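You operate a simulated robot arm through the tools that you are given. There is no shell and no other tool. Be economical: measure what you need, move in short steps, check, and stop when the job is done.

Carry out the task below with a simulated two-armed robot. There is one attempt and no reset: what you move stays moved.

JOB
Change meter station three over to the purple-handled breaker and set the current to its rating.
Fine: stand the white-handled one between tap block and screwdriver stand. Range switch to 40, then the trim knob till the meter agrees. No start.
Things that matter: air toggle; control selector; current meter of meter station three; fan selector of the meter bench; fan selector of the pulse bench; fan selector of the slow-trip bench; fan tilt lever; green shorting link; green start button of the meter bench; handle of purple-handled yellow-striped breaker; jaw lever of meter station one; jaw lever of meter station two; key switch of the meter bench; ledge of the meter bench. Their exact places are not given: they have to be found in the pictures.

The check looks at the end state, three seconds after you hand in, the way a careful person would. Anything else that was tipped, shoved, dropped, spilled or broken makes it a failure.

ROBOT AND FRAMES
Two 7-joint arms with two-finger parallel grippers on one trunk, on a base that drives. Base frame: it is fixed to the floor where the robot stands at the start and does not move with it; the origin is under the middle of the robot, x ahead of it, y to its left, z up. Units: m, degrees, N and s.
The left shoulder is at the start at [0.06, 0.143, 0.821], the right one opposite. With the tool pointing down near the work surface each hand reaches from about 0.32 to 0.5 m from the robot's upright axis, wherever it stands, measured 20 degrees to its own side. Places, roughly: air toggle [0.7, -1.3, 1.3]; control selector [0.7, -1.3, 1.1]; current meter of meter station three [0.7, -1, 1.4]; fan selector of the meter bench [0.7, 0.3, 1.6]; fan selector of the pulse bench [0.7, 0.1, 1.6]; fan selector of the slow-trip bench [0.7, 0.2, 1.6]; fan tilt lever [0.7, 0, 1.6]; green shorting link (5x3x7 cm) [0.4, -0.9, 1]; green start button of the meter bench [0.7, -1, 1.1]; handle of purple-handled yellow-striped breaker [0.4, -0.2, 1]; jaw lever of meter station one [0.7, -0.6, 1.1]; jaw lever of meter station two [0.7, -0.3, 1.1]; key switch of the meter bench [0.6, 0.3, 1.3]; ledge of the meter bench [0.6, -0.5, 1]; lower bar screw of meter station two [0.7, -0.5, 1.4]; overload switch [0.7, -1.3, 1.2]. Payload 1.57 kg a hand.
The tool frame of a hand sits at the grasp point between the pads (the TCP): z along the fingers, y along the line on which they close. The tips reach 0.03 m beyond it. The gripper opens to 0.11 m. The fingers are 0.024 m wide and 0.012 m thick; the gripper's body (0.048 by 0.112 m) begins 0.078 m behind the TCP.
Orientation is that of the tool frame in the base frame, as a unit quaternion [w, x, y, z]. With the fingers straight down and closing along the base's y, the tool's x points along the base's -x, its y along +y and its z along -z.

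CONTROLS
- The arms move only by the tool step_arm. It takes "left_deltas", "right_deltas" or both (then of equal length, played together; a hand with none holds still); each is a list of rows, each an object (a shift or turn left out is 0, a gripper value left out holds the last) with "offset": the shift along the base's x, y, z in m, a list of three; "rot": the turn, a rotation vector about the base's x, y, z in degrees, a list of three; "grip": the gripper command, from -1 (fully open) to 1 (shut), values between in proportion. In form: [{"offset": [tx, ty, tz], "rot": [wx, wy, wz], "grip": grip}, ...]. A call has 1 to 8 rows; each row shifts and turns the commanded pose from where the row before left it. Rows are played at 5 a second. More than 0.05 m and 8.6 degrees between two rows, or a gripper value outside its range, and nothing of the call is played. Where a pose cannot be reached the arm comes as near as it can. A force on the tool above 40 N (or 10 N above the force at the start of the call, whichever is more), or a blocked arm, ends the call early, and 0.2 s more pass. Each finger travels about 0.045 m/s and halts on what it meets, pressing with about 41 N; the grip force reading is that of the motor and also rises with nothing between the fingers. The clock runs only during rows and for 0.2 s after the last one: add rows that do not move to give the fingers time. It gives the time, the measured TCP pose, the force on the tool (base axes), the opening and the grip force at its end, in the units of the frame above (readings bear some noise), with the torque about the TCP (base axes, N m) and any sound that the robot's microphone picked up, and new pictures: "show" is both (left out), scene, wrist or none (wrist: the cameras of the hands that moved).
- Cameras (640 x 400 px; columns grow to the right, rows downward): "scene" is now at [0.0631, 0.0044, 1.4974]; the picture's right is [-0.02, -1.00, 0.00], its down [-0.24, 0.01, -0.97] and it looks along [0.97, -0.02, -0.24] (base axes); focal length 214 px, centre (320, 200). "left" rides on the left gripper at [0.07, -0.016, -0.141] in its tool frame; the picture's right is [0.23, 0.97, 0.00], its down [-0.86, 0.20, -0.48] and it looks along [-0.47, 0.11, 0.88] (tool axes); focal length 222 px, centre (320, 200). "right" rides on the right gripper at [0.07, 0.016, -0.141] in its tool frame; the picture's right is [-0.23, 0.97, 0.00], its down [-0.86, -0.20, -0.48] and it looks along [-0.47, -0.11, 0.88] (tool axes); focal length 222 px, centre (320, 200).
- move_column(by): slides the trunk up (or, below 0, down) by that many m; the arms and the scene camera ride with it, the base frame stays. It gives what a move gives, with no picture.
- drive_base(legs): drives the robot by 1 to 6 legs, each [ahead, left, turn to the left] in m, m and degrees, along the robot's own axes; the way and the turn of a leg run together, so that a leg with both is an arc; at most 1.5 m and 180 degrees a leg. The arms and the cameras ride along, it lands a little off, and it stops where it bumps. It gives what a move gives, and a new picture of the scene camera.
- pan_tilt(pan, tilt): turns the head with the scene camera to pan (to the left, within 86 degrees either way) and tilt (down, from -29 to 69), counted from straight ahead of the robot. It gives what a move gives, and a new picture of the scene camera.
- pixel_to_xyz(camera, pixels): for up to 12 pixels [column, row] of the newest picture of that camera ("zoom" is the newest enlarged one), the place [x, y, z] in the base frame of the surface seen there, good to about 0.003 m, but the place of the scene camera against the robot may be out by one fixed shift of up to 0.018 m in any direction. The clock stands still meanwhile.
- zoom(camera, box): a new picture of the part [left, top, right, bottom] of that camera's present view, enlarged. The clock stands still meanwhile.
- hand_in(): hands the job in; it is judged then, once.

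Keep the steps short. Do not move on a guess: measure, check each grasp and each placing, and mend mistakes. In all there are 80 turns and 260 pictures (those below and enlarged ones count). Leave the grippers open and the arms clear of the work at the hand-in unless told otherwise, and finish with a single line.

The tools are called after "Call:" as a command line: name --argument value ..., lists and objects as JSON in quotes. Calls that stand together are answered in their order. step_arm: Moves the arms, as the interface text tells. Its arguments: {"type":"object","properties":{"left_deltas":{"type":"array"},"right_deltas":{"type":"array"},"show":{"type":"string","enum":["both","scene","wrist","none"]}},"required":[]} The other tools are called the same way: move_column (by) slides the trunk up or down; drive_base (legs) drives the base; pan_tilt (pan, tilt) turns the head that bears the scene camera; pixel_to_xyz (camera, pixels) gives the place of the surface under pixels of a picture; zoom (camera, box) takes an enlarged picture of a part of a camera's view; hand_in () hands the job in.

At the start:

```text
time: 0.0
left_position: [0.3854, 0.063, 0.9989]
left_tcp_rot: [-0.001, 0.0, 1.0, 0.0]
left_ft_force: [-0.2, 0.9, -0.7]
left_torque: [0.0, 0.02, -0.02]
left_grip_width: 0.11
left_grip_force: 0.0
right_position: [0.3867, -0.25, 0.9996]
right_tcp_rot: [0.0, -0.001, 1.0, 0.0]
right_ft_force: [0.2, -0.1, 0.5]
right_torque: [0.0, -0.03, 0.02]
right_grip_width: 0.11
right_grip_force: 0.0
trunk travel left (down, up): [-0.42, 0.17]
robot x, y, heading: [0.0021, 0.0012, -0.1]
head pan, tilt: [-1.3, 14.1]
```

scene: 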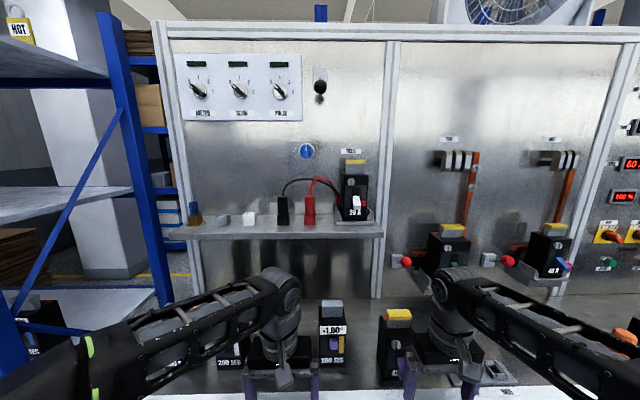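
right: 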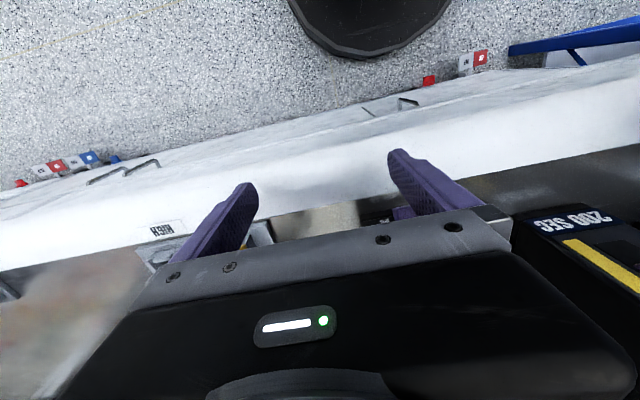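
left: 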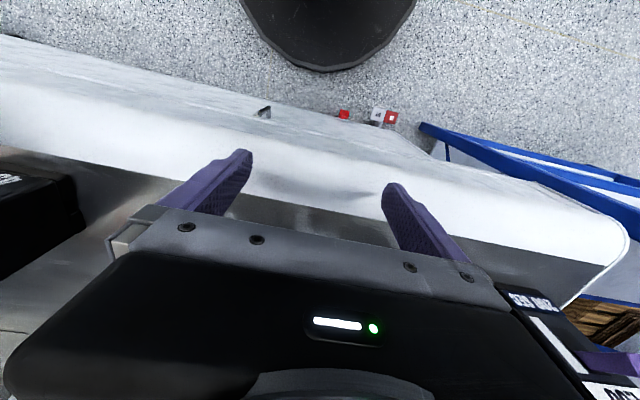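

I see the bench with hands over the work surface; stations are on the wall panel. I look around first: right side (station three) and down at the table.

Call:
pan_tilt --pan -45 --tilt 15

Call:
pan_tilt --pan 0 --tilt 50

```text
time: 1.1
left_position: [0.3855, 0.0635, 0.9994]
left_tcp_rot: [0.0, 0.0, 1.0, 0.0]
left_ft_force: [0.6, 0.3, -0.8]
left_torque: [0.0, -0.01, 0.0]
left_grip_width: 0.1102
left_grip_force: 0.0
right_position: [0.3872, -0.2518, 1.0001]
right_tcp_rot: [0.0, 0.001, 1.0, 0.0]
right_ft_force: [0.6, 0.3, -0.1]
right_torque: [-0.02, -0.04, 0.01]
right_grip_width: 0.1102
right_grip_force: 0.0
trunk travel left (down, up): [-0.42, 0.17]
robot x, y, heading: [-0.0019, 0.0005, 0.2]
head pan, tilt: [-45.0, 15.0]
```

scene: 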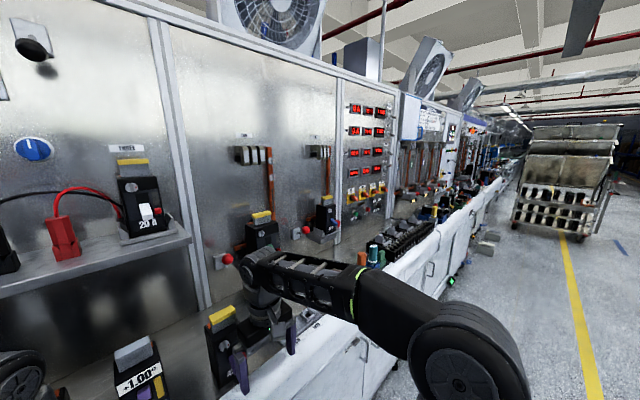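

```text
time: 2.2
left_position: [0.3857, 0.0649, 0.9994]
left_tcp_rot: [0.001, 0.0, 1.0, 0.0]
left_ft_force: [-0.7, 0.1, -0.3]
left_torque: [0.01, 0.01, 0.02]
left_grip_width: 0.1099
left_grip_force: 0.0
right_position: [0.3854, -0.2519, 1.001]
right_tcp_rot: [0.001, 0.0, 1.0, 0.001]
right_ft_force: [0.9, 0.0, -0.8]
right_torque: [-0.03, -0.02, -0.01]
right_grip_width: 0.11
right_grip_force: 0.0
trunk travel left (down, up): [-0.42, 0.17]
robot x, y, heading: [0.0001, -0.0003, 0.2]
head pan, tilt: [0.0, 50.0]
```

scene: 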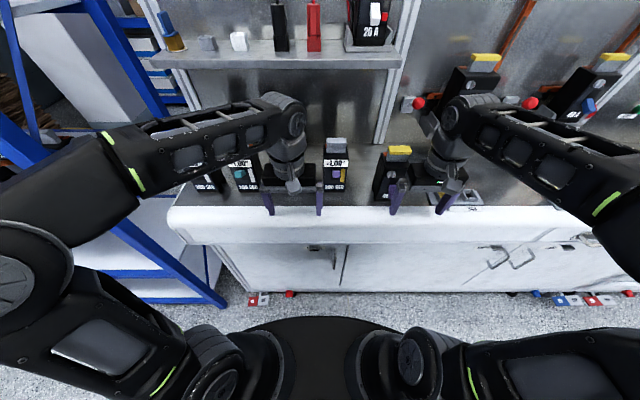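

I need readings of labels. Zoom in on several parts of the current view first, after tilting to the default.

Call:
zoom --camera "scene" --box '[140, 0, 420, 220]'

Call:
pan_tilt --pan 0 --tilt 12

Call:
zoom --camera "scene" --box '[160, 20, 400, 170]'

Call:
zoom --camera "scene" --box '[240, 120, 400, 240]'

Call:
zoom --camera "scene" --box '[380, 110, 620, 270]'

Call:
zoom --camera "scene" --box '[160, 280, 560, 400]'

```text
1.82 times, centred on (280, 110) of scene
```

zoom: 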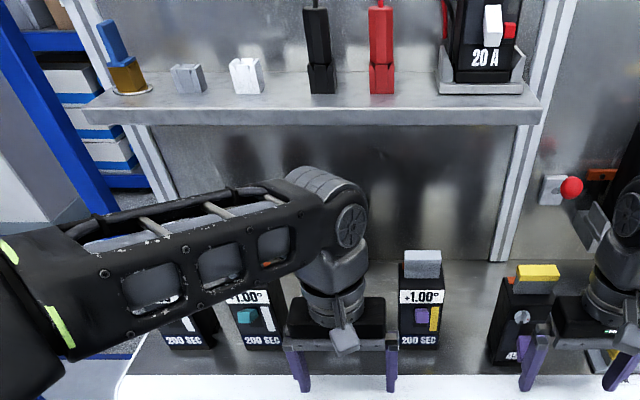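

```text
time: 3.3
left_position: [0.3852, 0.0647, 0.9994]
left_tcp_rot: [0.0, 0.0, 1.0, 0.0]
left_ft_force: [-0.3, 0.0, 0.1]
left_torque: [0.0, 0.0, 0.0]
left_grip_width: 0.1101
left_grip_force: 0.1
right_position: [0.3856, -0.2515, 0.9993]
right_tcp_rot: [0.0, 0.0, 1.0, 0.0]
right_ft_force: [-0.4, 0.3, -0.6]
right_torque: [0.01, -0.01, 0.0]
right_grip_width: 0.1098
right_grip_force: 0.0
trunk travel left (down, up): [-0.42, 0.17]
robot x, y, heading: [0.0007, -0.0017, -0.1]
head pan, tilt: [0.0, 12.0]
```

scene: 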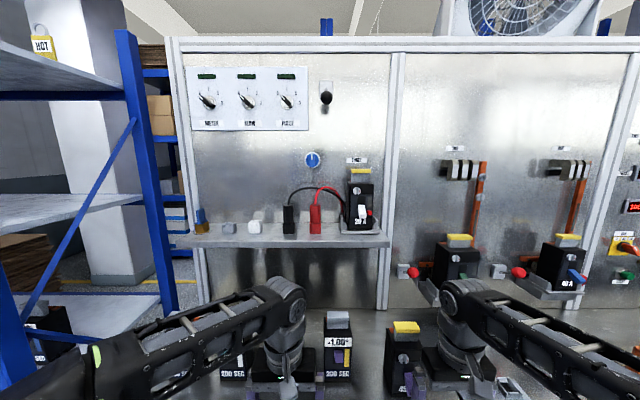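

```text
2.67 times, centred on (280, 95) of scene
```

zoom: 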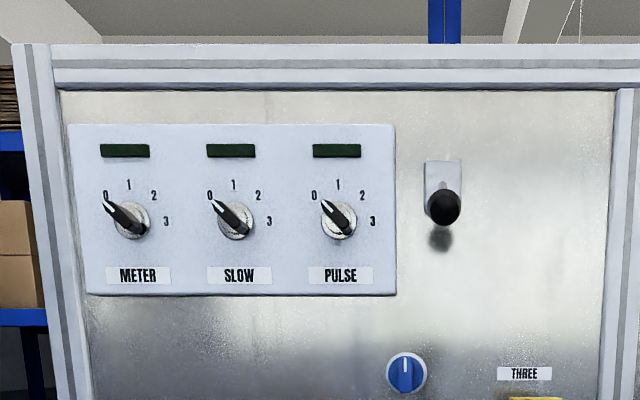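

```text
3.33 times, centred on (320, 180) of scene
```

zoom: 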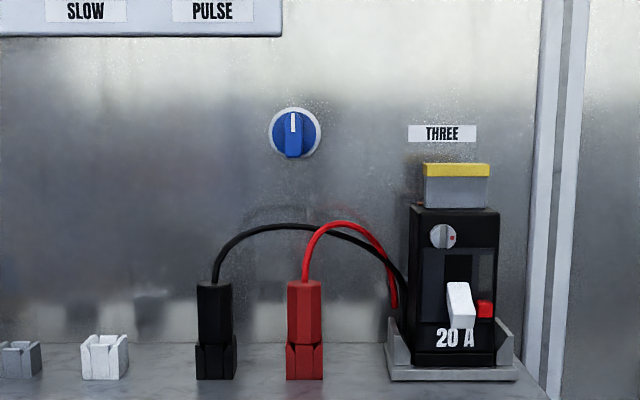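

```text
2.50 times, centred on (500, 190) of scene
```

zoom: 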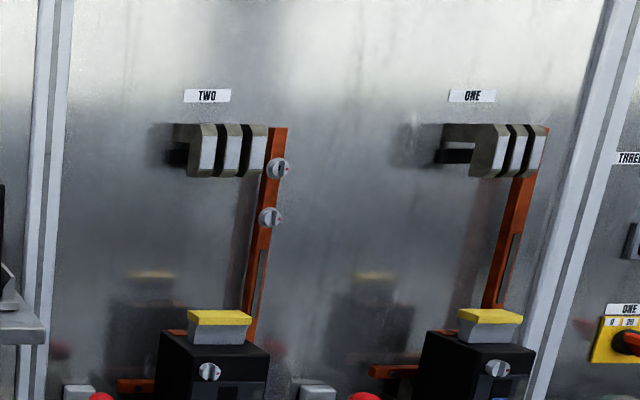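

```text
1.60 times, centred on (360, 340) of scene
```

zoom: 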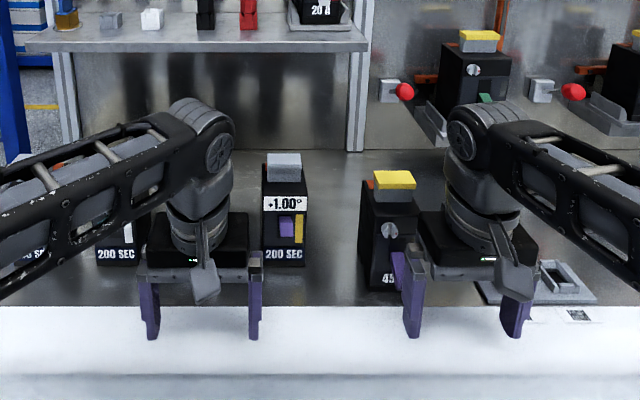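

Station THREE is at the left, with a white-handled 20 A breaker in a cradle and two leads. The hands hide the table breakers. I raise both hands straight up and a little apart for a clear look.

Call:
step_arm --left_deltas '[{"offset": [0, 0, 0.05]}, {"offset": [0, 0, 0.05]}, {"offset": [-0.02, 0.04, 0.02]}, {"offset": [-0.02, 0.045, 0]}, {"offset": [-0.02, 0.045, 0]}]' --right_deltas '[{"offset": [0, 0, 0.05]}, {"offset": [0, 0, 0.05]}, {"offset": [-0.02, -0.04, 0.02]}, {"offset": [-0.02, -0.045, 0]}, {"offset": [-0.02, -0.045, 0]}]' --show "both"

Call:
pan_tilt --pan 0 --tilt 40

Call:
zoom --camera "scene" --box '[190, 130, 350, 230]'

Call:
zoom --camera "scene" --box '[320, 130, 480, 230]'

```text
time: 4.7
left_position: [0.3154, 0.0775, 1.0486]
left_tcp_rot: [0.056, 0.148, 0.987, -0.037]
left_ft_force: [-0.4, 0.0, -0.7]
left_torque: [-0.06, 0.0, -0.03]
left_grip_width: 0.11
left_grip_force: 0.1
left hand out of reach, approached as far as the arm can: row 1, 2, 3, 4, 5
right_position: [0.3333, -0.368, 1.0166]
right_tcp_rot: [0.0, -0.001, 1.0, -0.001]
right_ft_force: [1.1, 0.4, -0.7]
right_torque: [0.0, 0.0, 0.04]
right_grip_width: 0.11
right_grip_force: 0.0
right hand out of reach, approached as far as the arm can: row 1, 2, 3
trunk travel left (down, up): [-0.42, 0.17]
robot x, y, heading: [0.0005, -0.0008, 0.2]
head pan, tilt: [0.0, 12.0]
stopped in row 5 (left hand): the arm was blocked; the commanded pose is now the measured one
```

scene: 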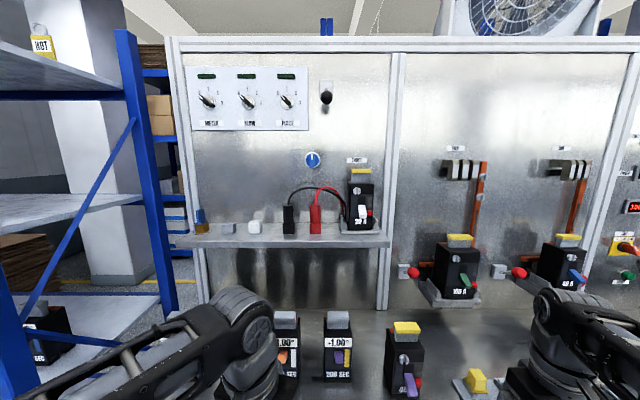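
right: 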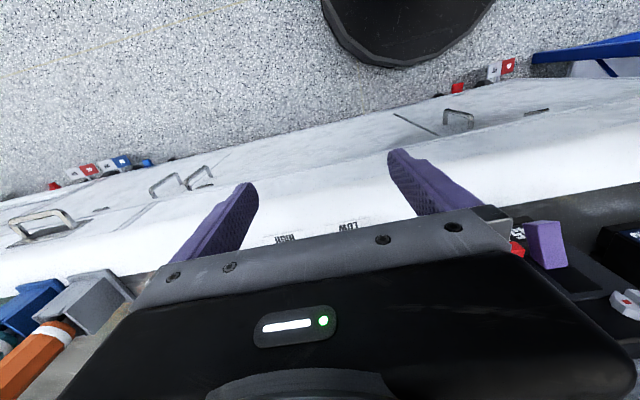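
left: 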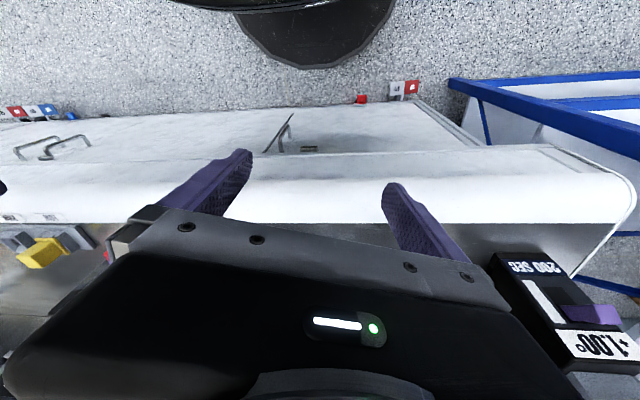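

```text
time: 5.6
left_position: [0.3135, 0.0782, 1.0481]
left_tcp_rot: [0.056, 0.146, 0.987, -0.036]
left_ft_force: [-0.1, 1.0, -0.5]
left_torque: [0.02, -0.04, -0.03]
left_grip_width: 0.11
left_grip_force: 0.0
right_position: [0.333, -0.3691, 1.017]
right_tcp_rot: [0.0, -0.001, 1.0, 0.0]
right_ft_force: [-0.4, 0.1, -0.9]
right_torque: [0.01, -0.01, 0.01]
right_grip_width: 0.11
right_grip_force: 0.0
trunk travel left (down, up): [-0.42, 0.17]
robot x, y, heading: [0.0008, 0.0001, -0.1]
head pan, tilt: [0.0, 40.0]
```

scene: 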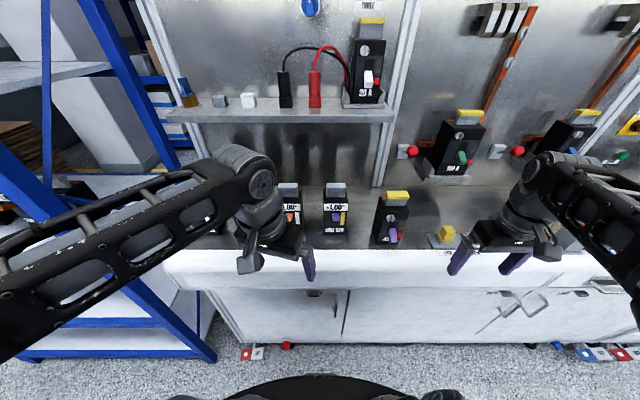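

```text
4.00 times, centred on (270, 180) of scene
```

zoom: 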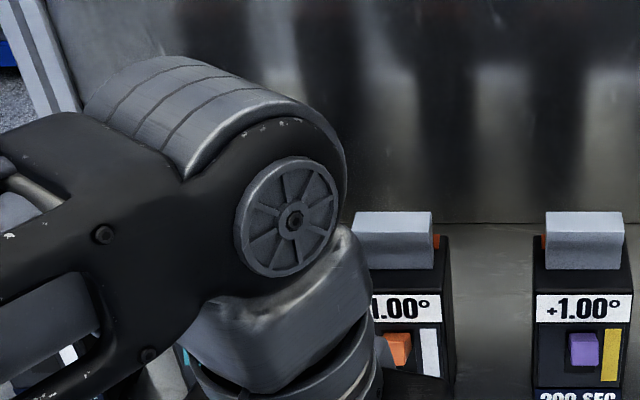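

```text
4.00 times, centred on (400, 180) of scene
```

zoom: 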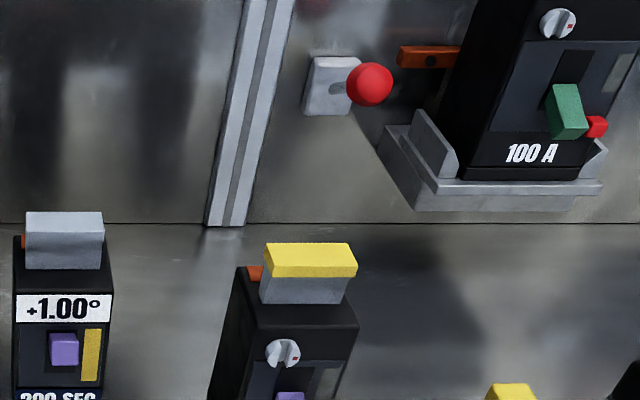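

Two purple-handled breakers: one "+1.00° / 200 SEC" with yellow stripe, one with a yellow cap and an amp label. I measure places and read the amp label.

Call:
zoom --camera "scene" --box '[320, 170, 480, 270]'

Call:
pixel_to_xyz --camera "scene" --pixels '[[335, 217], [392, 237], [397, 195], [380, 240], [446, 232], [248, 100], [220, 100], [190, 100], [285, 95], [315, 95], [366, 75], [300, 110]]'

Call:
zoom --camera "scene" --box '[160, 0, 400, 150]'

Call:
pan_tilt --pan -50 --tilt 12

Call:
zoom --camera "scene" --box '[280, 80, 400, 220]'

```text
4.00 times, centred on (400, 220) of scene
```

zoom: 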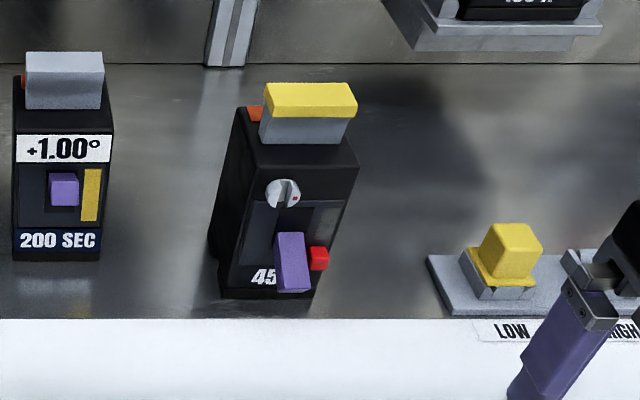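

```text
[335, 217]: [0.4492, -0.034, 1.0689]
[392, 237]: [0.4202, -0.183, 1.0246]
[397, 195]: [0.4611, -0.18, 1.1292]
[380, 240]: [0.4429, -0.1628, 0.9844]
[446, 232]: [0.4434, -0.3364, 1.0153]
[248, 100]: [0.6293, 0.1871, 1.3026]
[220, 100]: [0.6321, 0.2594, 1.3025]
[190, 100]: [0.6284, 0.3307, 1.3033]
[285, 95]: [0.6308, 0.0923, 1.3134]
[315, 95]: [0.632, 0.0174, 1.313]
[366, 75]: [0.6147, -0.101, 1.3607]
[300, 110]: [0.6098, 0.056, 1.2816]
```

```text
2.67 times, centred on (280, 75) of scene
```

zoom: 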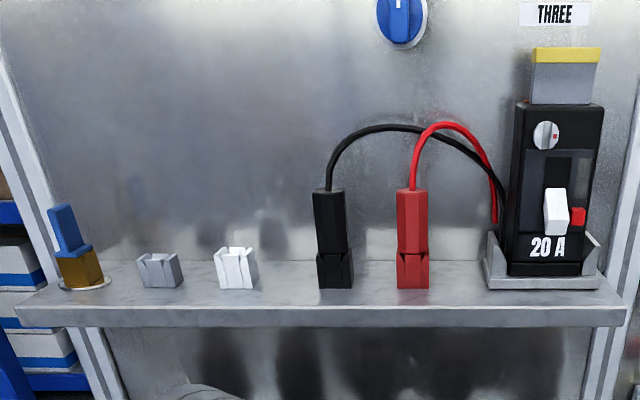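

```text
time: 6.8
left_position: [0.312, 0.0785, 1.0488]
left_tcp_rot: [0.056, 0.147, 0.987, -0.037]
left_ft_force: [0.4, -0.9, 0.0]
left_torque: [0.03, -0.02, 0.0]
left_grip_width: 0.1102
left_grip_force: 0.0
right_position: [0.3326, -0.3677, 1.016]
right_tcp_rot: [-0.001, -0.001, 1.0, 0.0]
right_ft_force: [-0.2, 1.0, 0.0]
right_torque: [0.0, 0.01, -0.01]
right_grip_width: 0.11
right_grip_force: 0.0
trunk travel left (down, up): [-0.42, 0.17]
robot x, y, heading: [0.0008, 0.0009, 0.2]
head pan, tilt: [-50.0, 12.0]
```

scene: 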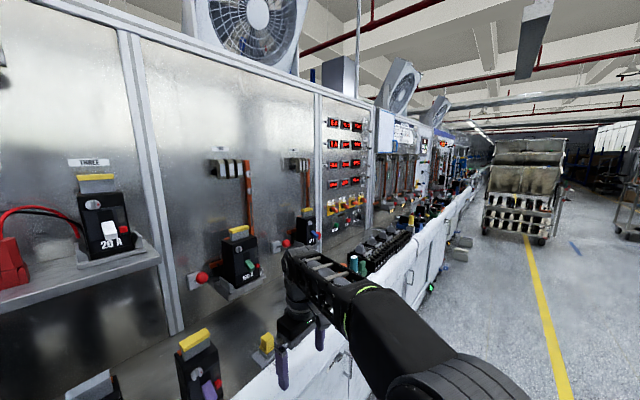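

```text
2.86 times, centred on (340, 150) of scene
```

zoom: 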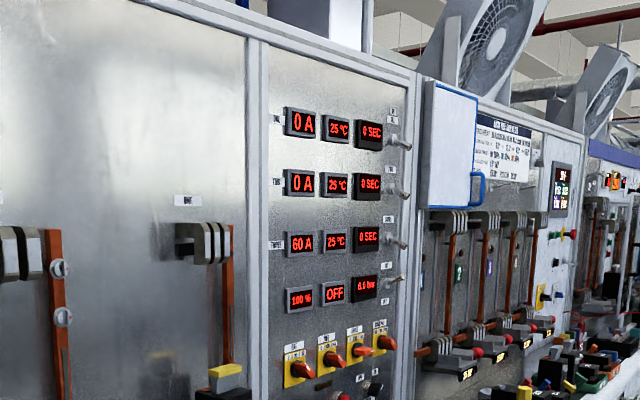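

The meter panel shows "60 A" for station THREE. I look more closely at it, the station-three cabling and the table from the raised trunk.

Call:
zoom --camera "scene" --box '[310, 110, 370, 150]'

Call:
zoom --camera "scene" --box '[310, 150, 390, 230]'

Call:
zoom --camera "scene" --box '[250, 230, 420, 370]'

Call:
pan_tilt --pan -8 --tilt 25

Call:
zoom --camera "scene" --box '[250, 90, 370, 190]'

```text
10.00 times, centred on (340, 130) of scene
```

zoom: 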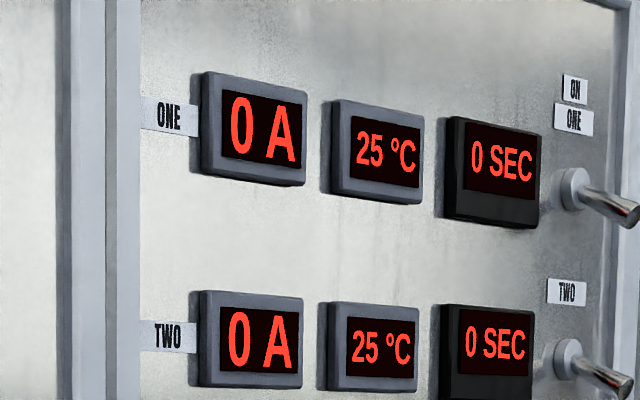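

```text
5.00 times, centred on (350, 190) of scene
```

zoom: 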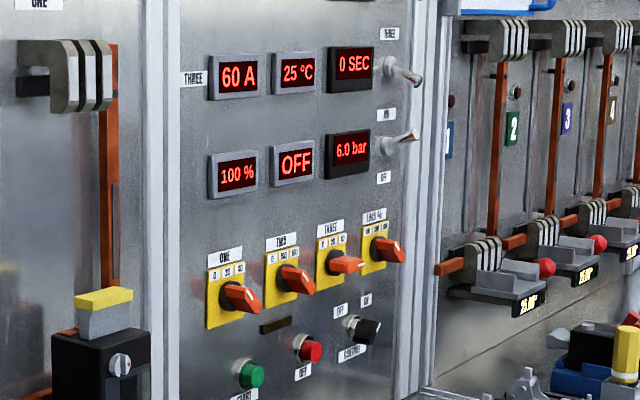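

```text
2.86 times, centred on (335, 300) of scene
```

zoom: 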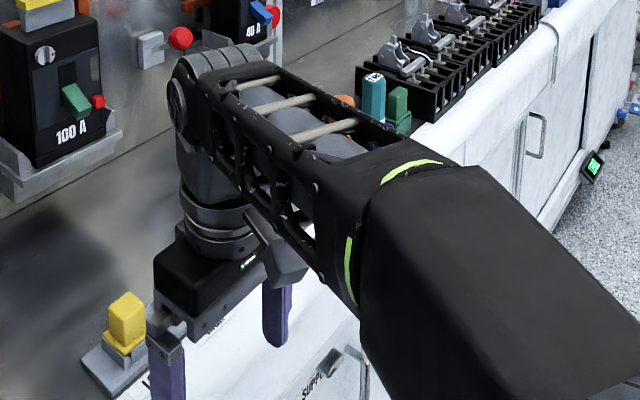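

```text
time: 7.9
left_position: [0.3145, 0.0785, 1.0484]
left_tcp_rot: [0.057, 0.147, 0.987, -0.037]
left_ft_force: [0.2, 1.2, 0.1]
left_torque: [0.01, 0.02, 0.01]
left_grip_width: 0.1097
left_grip_force: 0.0
right_position: [0.3324, -0.3692, 1.0169]
right_tcp_rot: [0.0, -0.001, 1.0, 0.0]
right_ft_force: [0.4, -0.1, 0.0]
right_torque: [0.01, 0.0, 0.0]
right_grip_width: 0.11
right_grip_force: 0.1
trunk travel left (down, up): [-0.42, 0.17]
robot x, y, heading: [0.0002, 0.0002, -0.1]
head pan, tilt: [-8.0, 25.0]
```

scene: 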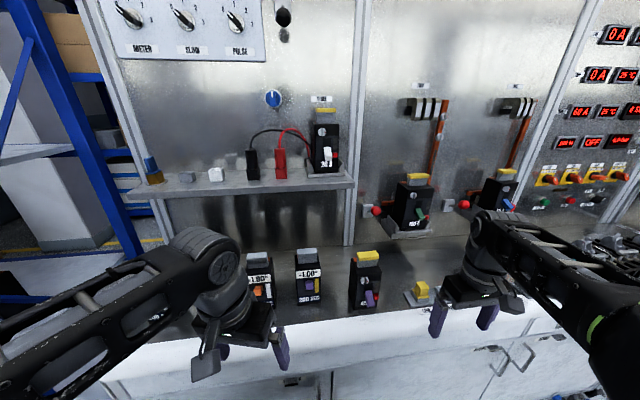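

```text
4.00 times, centred on (310, 140) of scene
```

zoom: 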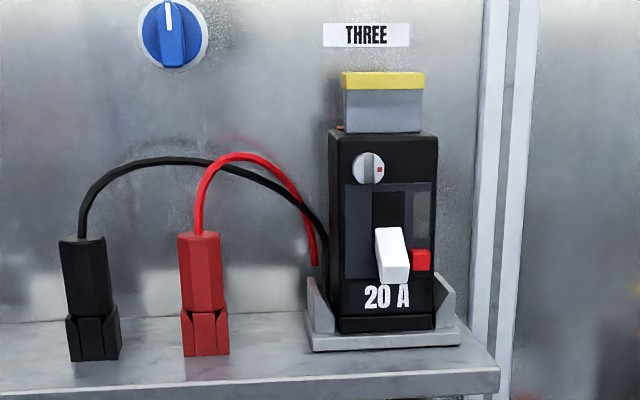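

Station three's meter block: "60 A", range switches ONE/TWO/THREE and "TRIM %"-like switches, CONTROL, OFF/START. I raise the trunk for height and look again at station three and at the table to the right.

Call:
move_column --by 0.17

Call:
pan_tilt --pan -5 --tilt 35

Call:
zoom --camera "scene" --box '[270, 80, 400, 180]'

Call:
pan_tilt --pan -60 --tilt 25

Call:
zoom --camera "scene" --box '[230, 60, 350, 180]'

Call:
zoom --camera "scene" --box '[150, 150, 350, 300]'

```text
time: 9.8
left_position: [0.3141, 0.0774, 1.2179]
left_tcp_rot: [0.055, 0.147, 0.987, -0.036]
left_ft_force: [0.3, -0.3, 0.4]
left_torque: [-0.05, -0.02, 0.03]
left_grip_width: 0.1101
left_grip_force: 0.0
right_position: [0.333, -0.3681, 1.1855]
right_tcp_rot: [0.0, 0.0, 1.0, 0.0]
right_ft_force: [0.4, 0.7, -0.5]
right_torque: [-0.02, -0.03, 0.01]
right_grip_width: 0.1103
right_grip_force: 0.0
trunk travel left (down, up): [-0.59, 0.0]
robot x, y, heading: [0.0006, -0.0013, -0.1]
head pan, tilt: [-8.0, 25.0]
```

```text
time: 10.5
left_position: [0.3129, 0.0789, 1.2191]
left_tcp_rot: [0.057, 0.147, 0.987, -0.036]
left_ft_force: [0.2, -0.3, 0.3]
left_torque: [-0.01, -0.03, 0.03]
left_grip_width: 0.11
left_grip_force: 0.0
right_position: [0.333, -0.3678, 1.1867]
right_tcp_rot: [0.0, -0.002, 1.0, 0.001]
right_ft_force: [0.2, -0.8, 0.7]
right_torque: [-0.01, 0.04, -0.05]
right_grip_width: 0.1098
right_grip_force: 0.1
trunk travel left (down, up): [-0.59, 0.0]
robot x, y, heading: [-0.0007, -0.0027, 0.2]
head pan, tilt: [-5.0, 35.0]
```

scene: 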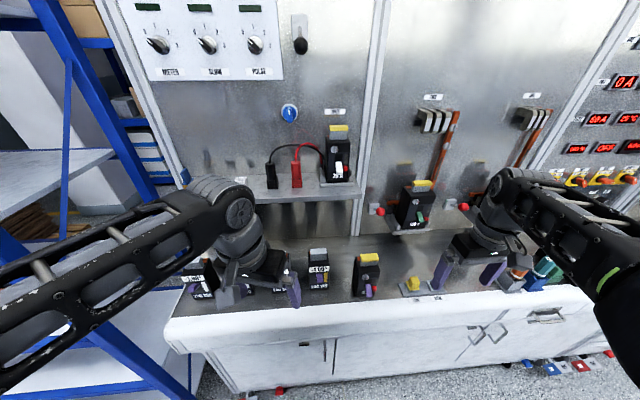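

```text
4.00 times, centred on (335, 130) of scene
```

zoom: 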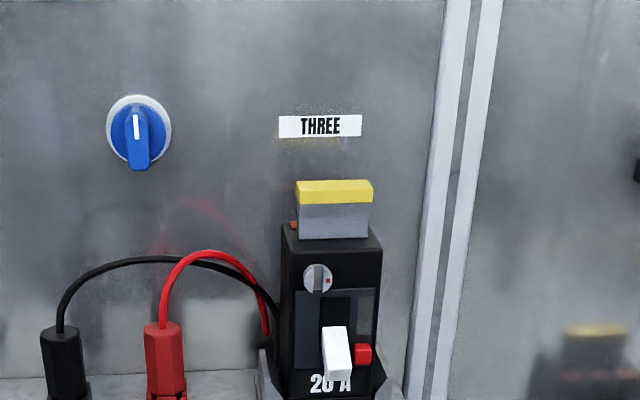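

```text
time: 11.8
left_position: [0.3146, 0.0777, 1.2198]
left_tcp_rot: [0.057, 0.146, 0.987, -0.036]
left_ft_force: [-0.1, -0.4, -0.4]
left_torque: [0.0, 0.01, -0.03]
left_grip_width: 0.1103
left_grip_force: 0.1
right_position: [0.3323, -0.368, 1.1868]
right_tcp_rot: [0.0, 0.0, 1.0, 0.0]
right_ft_force: [0.1, -0.3, -0.9]
right_torque: [0.0, 0.01, -0.02]
right_grip_width: 0.11
right_grip_force: 0.0
trunk travel left (down, up): [-0.59, 0.0]
robot x, y, heading: [0.0009, 0.0003, 0.0]
head pan, tilt: [-60.0, 25.0]
```

scene: 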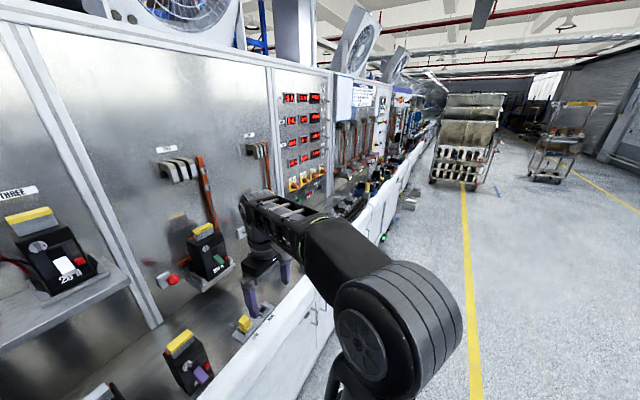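

```text
3.33 times, centred on (290, 120) of scene
```

zoom: 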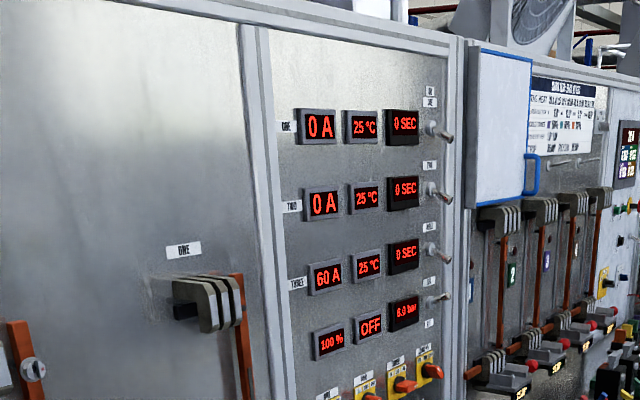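

```text
2.67 times, centred on (250, 225) of scene
```

zoom: 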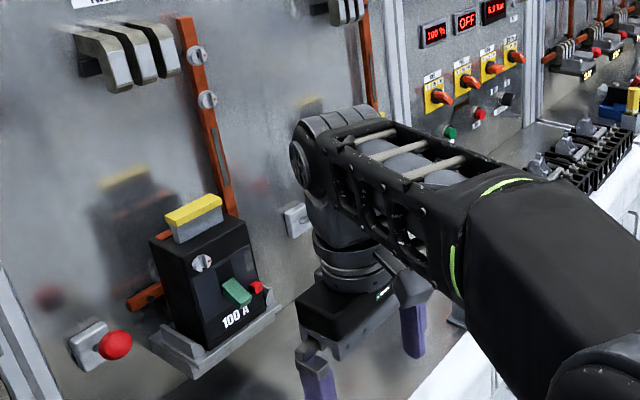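

I drive right (slightly back first) to look squarely at the meter panel and the table there.

Call:
drive_base --legs '[[-0.1, 0, 0], [0, -0.75, 0]]'

Call:
pan_tilt --pan -10 --tilt 20

Call:
zoom --camera "scene" --box '[260, 70, 420, 190]'

Call:
zoom --camera "scene" --box '[260, 160, 420, 280]'

Call:
zoom --camera "scene" --box '[100, 240, 340, 390]'

```text
time: 16.4
left_position: [0.2077, -0.655, 1.219]
left_tcp_rot: [0.056, 0.162, 0.985, -0.038]
left_ft_force: [-0.3, -0.5, 0.2]
left_torque: [0.02, 0.02, 0.02]
left_grip_width: 0.11
left_grip_force: 0.0
right_position: [0.2128, -1.0997, 1.1863]
right_tcp_rot: [0.001, 0.014, 1.0, -0.001]
right_ft_force: [-0.7, 0.0, -0.3]
right_torque: [0.0, 0.0, -0.03]
right_grip_width: 0.11
right_grip_force: 0.1
trunk travel left (down, up): [-0.59, 0.0]
robot x, y, heading: [-0.1074, -0.7203, -2.0]
head pan, tilt: [-60.0, 25.0]
```

scene: 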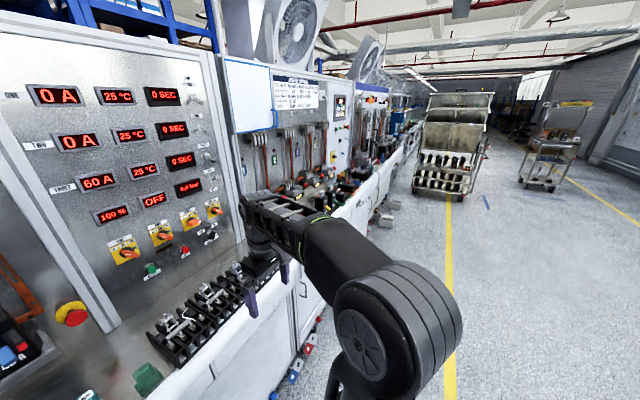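

```text
time: 17.6
left_position: [0.2068, -0.653, 1.2183]
left_tcp_rot: [0.056, 0.161, 0.985, -0.038]
left_ft_force: [-0.1, -0.3, 0.2]
left_torque: [0.0, -0.01, 0.01]
left_grip_width: 0.11
left_grip_force: 0.1
right_position: [0.2133, -1.0991, 1.1854]
right_tcp_rot: [0.0, 0.014, 1.0, -0.001]
right_ft_force: [-0.5, -1.1, -0.2]
right_torque: [-0.04, 0.03, 0.01]
right_grip_width: 0.1101
right_grip_force: 0.0
trunk travel left (down, up): [-0.59, 0.0]
robot x, y, heading: [-0.1076, -0.7233, -1.7]
head pan, tilt: [-10.0, 20.0]
```

scene: 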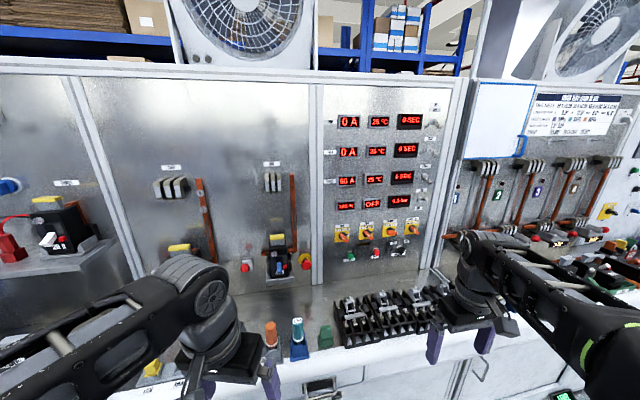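

```text
3.33 times, centred on (340, 130) of scene
```

zoom: 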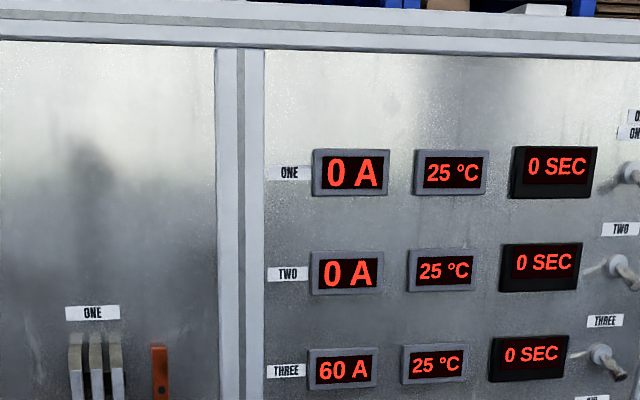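

```text
3.33 times, centred on (340, 220) of scene
```

zoom: 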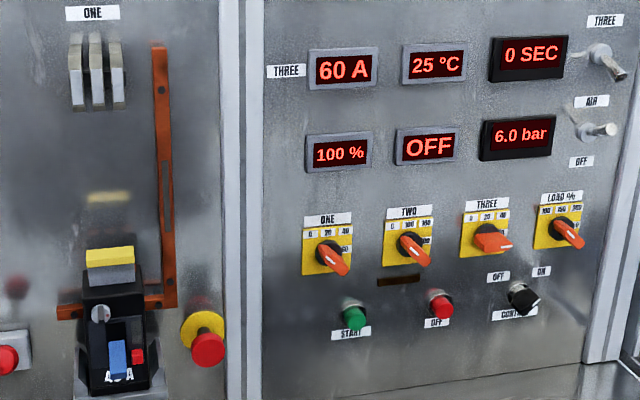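

```text
2.67 times, centred on (220, 315) of scene
```

zoom: 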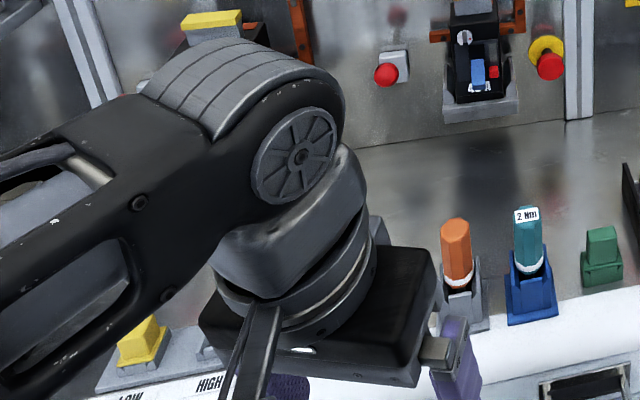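

Range switch THREE (yellow plate, orange handle) is near pixel (391,230), at 60. I zoom on the switches and measure.

Call:
zoom --camera "scene" --box '[370, 205, 420, 245]'

Call:
pixel_to_xyz --camera "zoom" --pixels '[[270, 320], [340, 350], [400, 350], [330, 230], [200, 400], [150, 200], [270, 280]]'

Call:
zoom --camera "scene" --box '[580, 130, 640, 190]'

Call:
zoom --camera "scene" --box '[500, 80, 640, 150]'

Call:
pan_tilt --pan 50 --tilt 15

Call:
zoom --camera "scene" --box '[200, 120, 440, 280]'

```text
10.00 times, centred on (395, 225) of scene
```

zoom: 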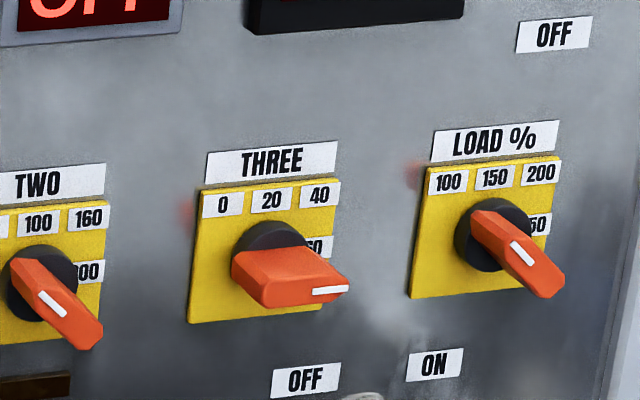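

```text
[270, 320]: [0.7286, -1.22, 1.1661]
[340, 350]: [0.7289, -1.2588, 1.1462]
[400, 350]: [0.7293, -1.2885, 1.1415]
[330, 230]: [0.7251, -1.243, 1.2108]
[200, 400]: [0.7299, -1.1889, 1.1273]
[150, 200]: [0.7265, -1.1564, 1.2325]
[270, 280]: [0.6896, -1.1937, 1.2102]
```

```text
6.67 times, centred on (610, 160) of scene
```

zoom: 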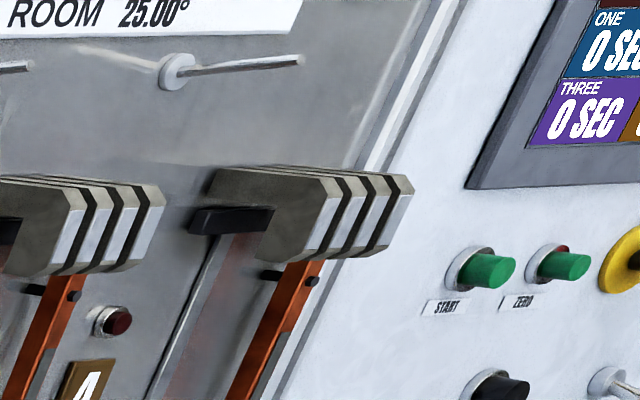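

```text
4.57 times, centred on (570, 115) of scene
```

zoom: 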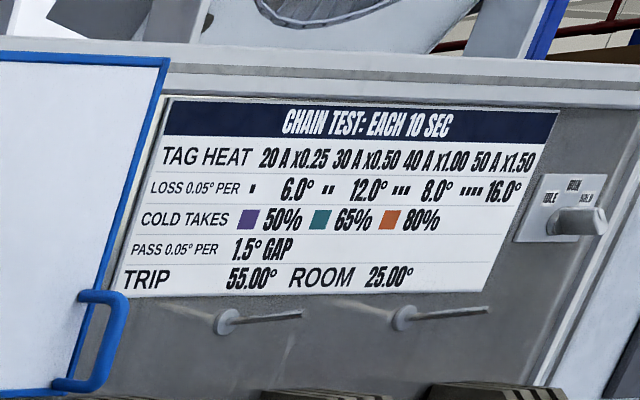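

```text
time: 18.9
left_position: [0.2067, -0.6532, 1.217]
left_tcp_rot: [0.056, 0.162, 0.985, -0.037]
left_ft_force: [-0.4, 0.7, -0.3]
left_torque: [0.0, 0.06, 0.01]
left_grip_width: 0.1099
left_grip_force: 0.0
right_position: [0.2133, -1.1001, 1.1863]
right_tcp_rot: [0.001, 0.014, 1.0, 0.0]
right_ft_force: [-0.1, -0.2, -0.7]
right_torque: [0.0, 0.01, 0.0]
right_grip_width: 0.11
right_grip_force: 0.0
trunk travel left (down, up): [-0.59, 0.0]
robot x, y, heading: [-0.1096, -0.7217, -2.0]
head pan, tilt: [50.0, 15.0]
```

scene: 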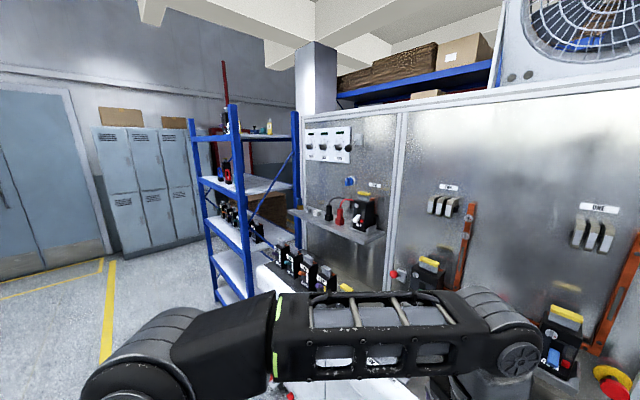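

```text
2.50 times, centred on (320, 200) of scene
```

zoom: 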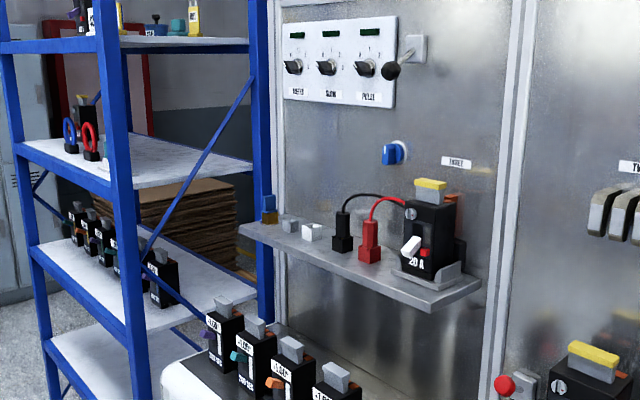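

The handle of switch THREE lies horizontally pointing right (60); 40 is one step counter-clockwise. I bring the right tool to point forward (rotate −90° about y), advancing and rising slightly while doing so.

Call:
step_arm --right_deltas '[{"offset": [0.02, 0, 0.01], "rot": [0, -8.5, 0]}, {"offset": [0.02, 0, 0.01], "rot": [0, -8.5, 0]}, {"offset": [0.02, 0, 0.01], "rot": [0, -8.5, 0]}, {"offset": [0.02, 0, 0.01], "rot": [0, -8.5, 0]}, {"offset": [0.02, 0, 0.01], "rot": [0, -8.5, 0]}, {"offset": [0.02, 0, 0], "rot": [0, -8.5, 0]}, {"offset": [0.02, 0, 0], "rot": [0, -8.5, 0]}, {"offset": [0.02, 0, 0], "rot": [0, -8.5, 0]}]' --show "none"

Call:
step_arm --right_deltas '[{"offset": [0.02, 0, 0], "rot": [0, -8.5, 0]}, {"offset": [0.02, 0, 0], "rot": [0, -8.5, 0]}, {"offset": [0.02, 0, 0], "rot": [0, -5, 0]}, {}]'

```text
time: 20.7
left_position: [0.2079, -0.6532, 1.2186]
left_tcp_rot: [0.056, 0.161, 0.985, -0.036]
left_ft_force: [0.2, -0.4, 0.0]
left_torque: [0.02, 0.02, -0.02]
left_grip_width: 0.1099
left_grip_force: 0.1
right_position: [0.3739, -1.1016, 1.2356]
right_tcp_rot: [0.559, 0.013, 0.829, 0.007]
right_ft_force: [0.2, 0.2, -1.1]
right_torque: [0.0, 0.01, 0.03]
right_grip_width: 0.1102
right_grip_force: 0.1
trunk travel left (down, up): [-0.59, 0.0]
robot x, y, heading: [-0.1131, -0.7235, -1.8]
head pan, tilt: [50.0, 15.0]
```

```text
time: 21.7
left_position: [0.2057, -0.6522, 1.219]
left_tcp_rot: [0.057, 0.16, 0.985, -0.037]
left_ft_force: [-0.3, 0.7, 0.7]
left_torque: [-0.01, -0.03, 0.0]
left_grip_width: 0.11
left_grip_force: 0.1
right_position: [0.4321, -1.0977, 1.2345]
right_tcp_rot: [0.708, 0.01, 0.706, 0.009]
right_ft_force: [-0.2, -0.4, 0.3]
right_torque: [-0.02, 0.03, -0.01]
right_grip_width: 0.11
right_grip_force: 0.1
trunk travel left (down, up): [-0.59, 0.0]
robot x, y, heading: [-0.1093, -0.7196, -1.8]
head pan, tilt: [50.0, 15.0]
```

scene: 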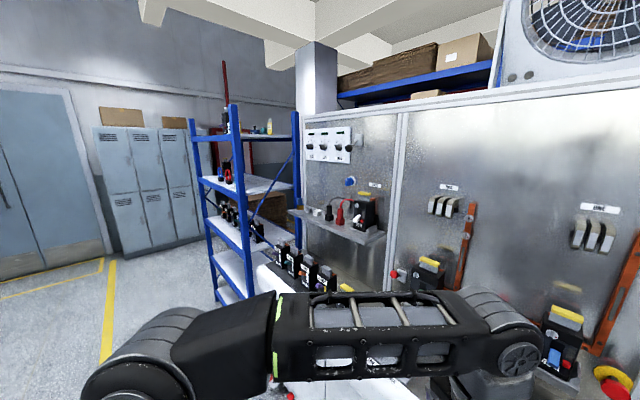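
right: 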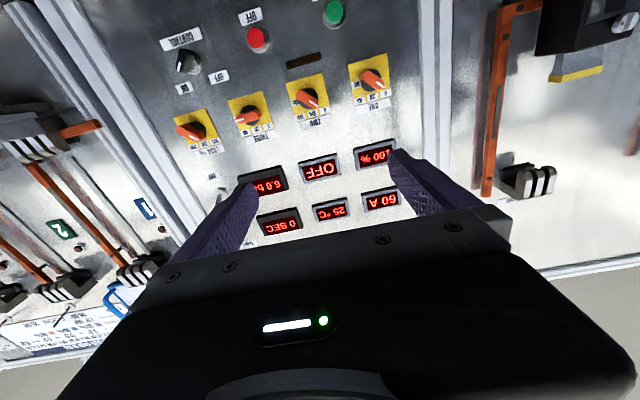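

Tool points forward now and the wrist sees the panel upside-down. Measure range switch THREE in the right wrist view (handle ~ (248,115)) and zoom it.

Call:
zoom --camera "right" --box '[210, 80, 290, 150]'

Call:
pixel_to_xyz --camera "zoom" --pixels '[[370, 250], [250, 250], [300, 300], [330, 290], [200, 250], [400, 300], [300, 180], [280, 270], [330, 230], [380, 200], [150, 300]]'

```text
5.71 times, centred on (250, 115) of right
```

zoom: 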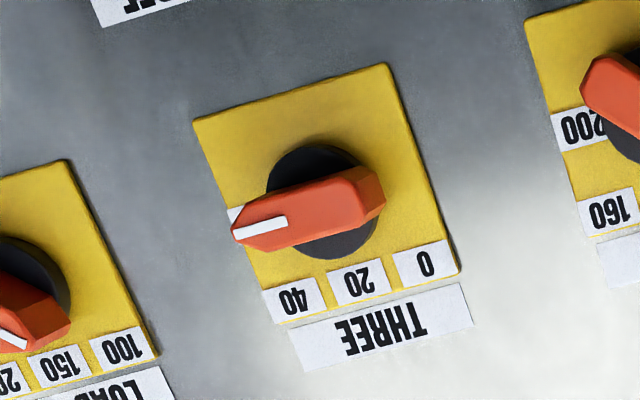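

```text
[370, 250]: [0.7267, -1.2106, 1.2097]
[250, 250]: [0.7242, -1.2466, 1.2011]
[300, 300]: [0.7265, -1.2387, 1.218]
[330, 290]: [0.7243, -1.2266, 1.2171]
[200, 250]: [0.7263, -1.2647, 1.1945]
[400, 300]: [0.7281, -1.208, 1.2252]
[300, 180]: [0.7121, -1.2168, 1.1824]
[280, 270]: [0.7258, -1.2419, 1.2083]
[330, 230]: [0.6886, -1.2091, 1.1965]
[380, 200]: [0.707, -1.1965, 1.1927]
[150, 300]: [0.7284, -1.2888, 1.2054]
```

Call:
pixel_to_xyz --camera "zoom" --pixels '[[240, 235], [260, 225], [290, 215], [340, 195], [350, 215], [370, 180], [250, 245], [360, 225], [310, 235], [320, 190], [325, 145], [335, 255]]'

```text
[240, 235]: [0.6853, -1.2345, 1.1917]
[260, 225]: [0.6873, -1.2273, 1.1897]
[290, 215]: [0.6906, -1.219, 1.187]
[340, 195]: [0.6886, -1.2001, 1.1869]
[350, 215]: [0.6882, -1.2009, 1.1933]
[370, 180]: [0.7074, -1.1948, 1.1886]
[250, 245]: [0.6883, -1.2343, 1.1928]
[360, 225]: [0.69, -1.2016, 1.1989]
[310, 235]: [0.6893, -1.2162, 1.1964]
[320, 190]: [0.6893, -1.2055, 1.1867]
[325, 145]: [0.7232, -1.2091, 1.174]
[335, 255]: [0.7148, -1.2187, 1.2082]
```

The handle face is at x≈0.688, centre ≈ (y −1.214, z 1.191). I roll the right hand 90° about x so the fingers close vertically, with a ~0.05 m opening.

Call:
step_arm --right_deltas '[{"rot": [8.5, 0, 0], "grip": 0.1}, {"rot": [8.5, 0, 0]}, {"rot": [8.5, 0, 0]}, {"rot": [8.5, 0, 0]}, {"rot": [8.5, 0, 0]}, {"rot": [8.5, 0, 0]}, {"rot": [8.5, 0, 0]}, {"rot": [8.5, 0, 0]}]' --show "none"

Call:
step_arm --right_deltas '[{"rot": [8.5, 0, 0]}, {"rot": [8.5, 0, 0]}, {"rot": [5, 0, 0]}, {}]' --show "wrist"

Call:
drive_base --legs '[[0.1, -0.1, 1.8]]'

```text
time: 23.5
left_position: [0.2071, -0.653, 1.2191]
left_tcp_rot: [0.056, 0.161, 0.985, -0.037]
left_ft_force: [-0.7, 0.1, 0.5]
left_torque: [0.0, 0.03, 0.01]
left_grip_width: 0.1097
left_grip_force: 0.0
right_position: [0.4327, -1.0997, 1.2381]
right_tcp_rot: [0.58, 0.404, 0.58, 0.405]
right_ft_force: [-0.3, 0.8, 0.0]
right_torque: [-0.01, -0.01, -0.03]
right_grip_width: 0.0494
right_grip_force: 0.2
trunk travel left (down, up): [-0.59, 0.0]
robot x, y, heading: [-0.1128, -0.7198, -1.7]
head pan, tilt: [50.0, 15.0]
```

```text
time: 24.5
left_position: [0.207, -0.6537, 1.2182]
left_tcp_rot: [0.056, 0.162, 0.985, -0.038]
left_ft_force: [-0.2, 0.7, 0.6]
left_torque: [-0.03, 0.0, 0.03]
left_grip_width: 0.1103
left_grip_force: 0.0
right_position: [0.4338, -1.0998, 1.2361]
right_tcp_rot: [0.493, 0.507, 0.493, 0.507]
right_ft_force: [-1.3, -0.1, 0.3]
right_torque: [0.02, 0.0, -0.01]
right_grip_width: 0.0496
right_grip_force: 0.0
trunk travel left (down, up): [-0.59, 0.0]
robot x, y, heading: [-0.1097, -0.7232, -1.8]
head pan, tilt: [50.0, 15.0]
```

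right: 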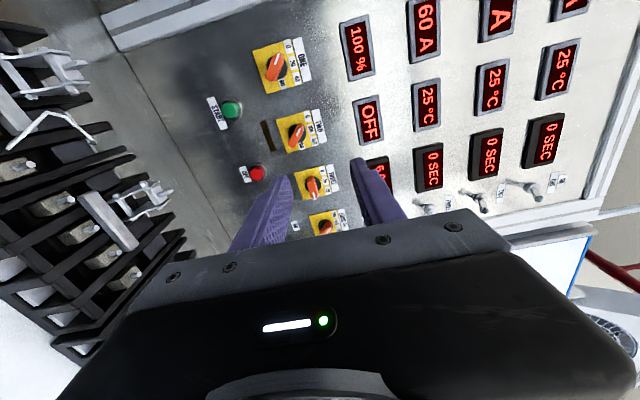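

```text
time: 25.8
left_position: [0.3057, -0.7431, 1.2179]
left_tcp_rot: [0.057, 0.146, 0.987, -0.035]
left_ft_force: [-0.4, -0.9, 0.7]
left_torque: [0.04, 0.06, 0.01]
left_grip_width: 0.11
left_grip_force: 0.1
right_position: [0.5444, -1.1813, 1.2352]
right_tcp_rot: [0.485, 0.5, 0.5, 0.514]
right_ft_force: [0.1, -0.6, 0.1]
right_torque: [0.03, -0.04, 0.03]
right_grip_width: 0.0495
right_grip_force: 0.1
trunk travel left (down, up): [-0.59, 0.0]
robot x, y, heading: [-0.0071, -0.818, 0.0]
head pan, tilt: [50.0, 15.0]
```

scene: 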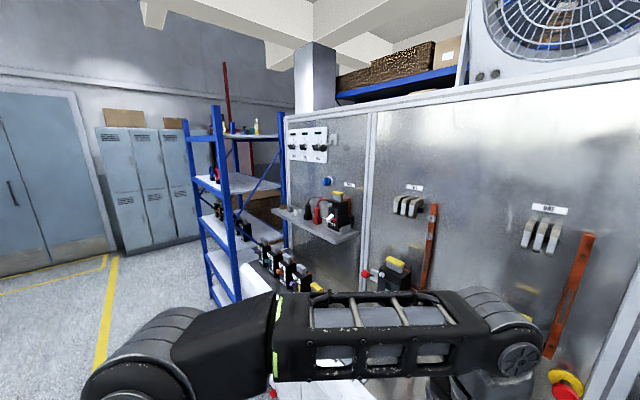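

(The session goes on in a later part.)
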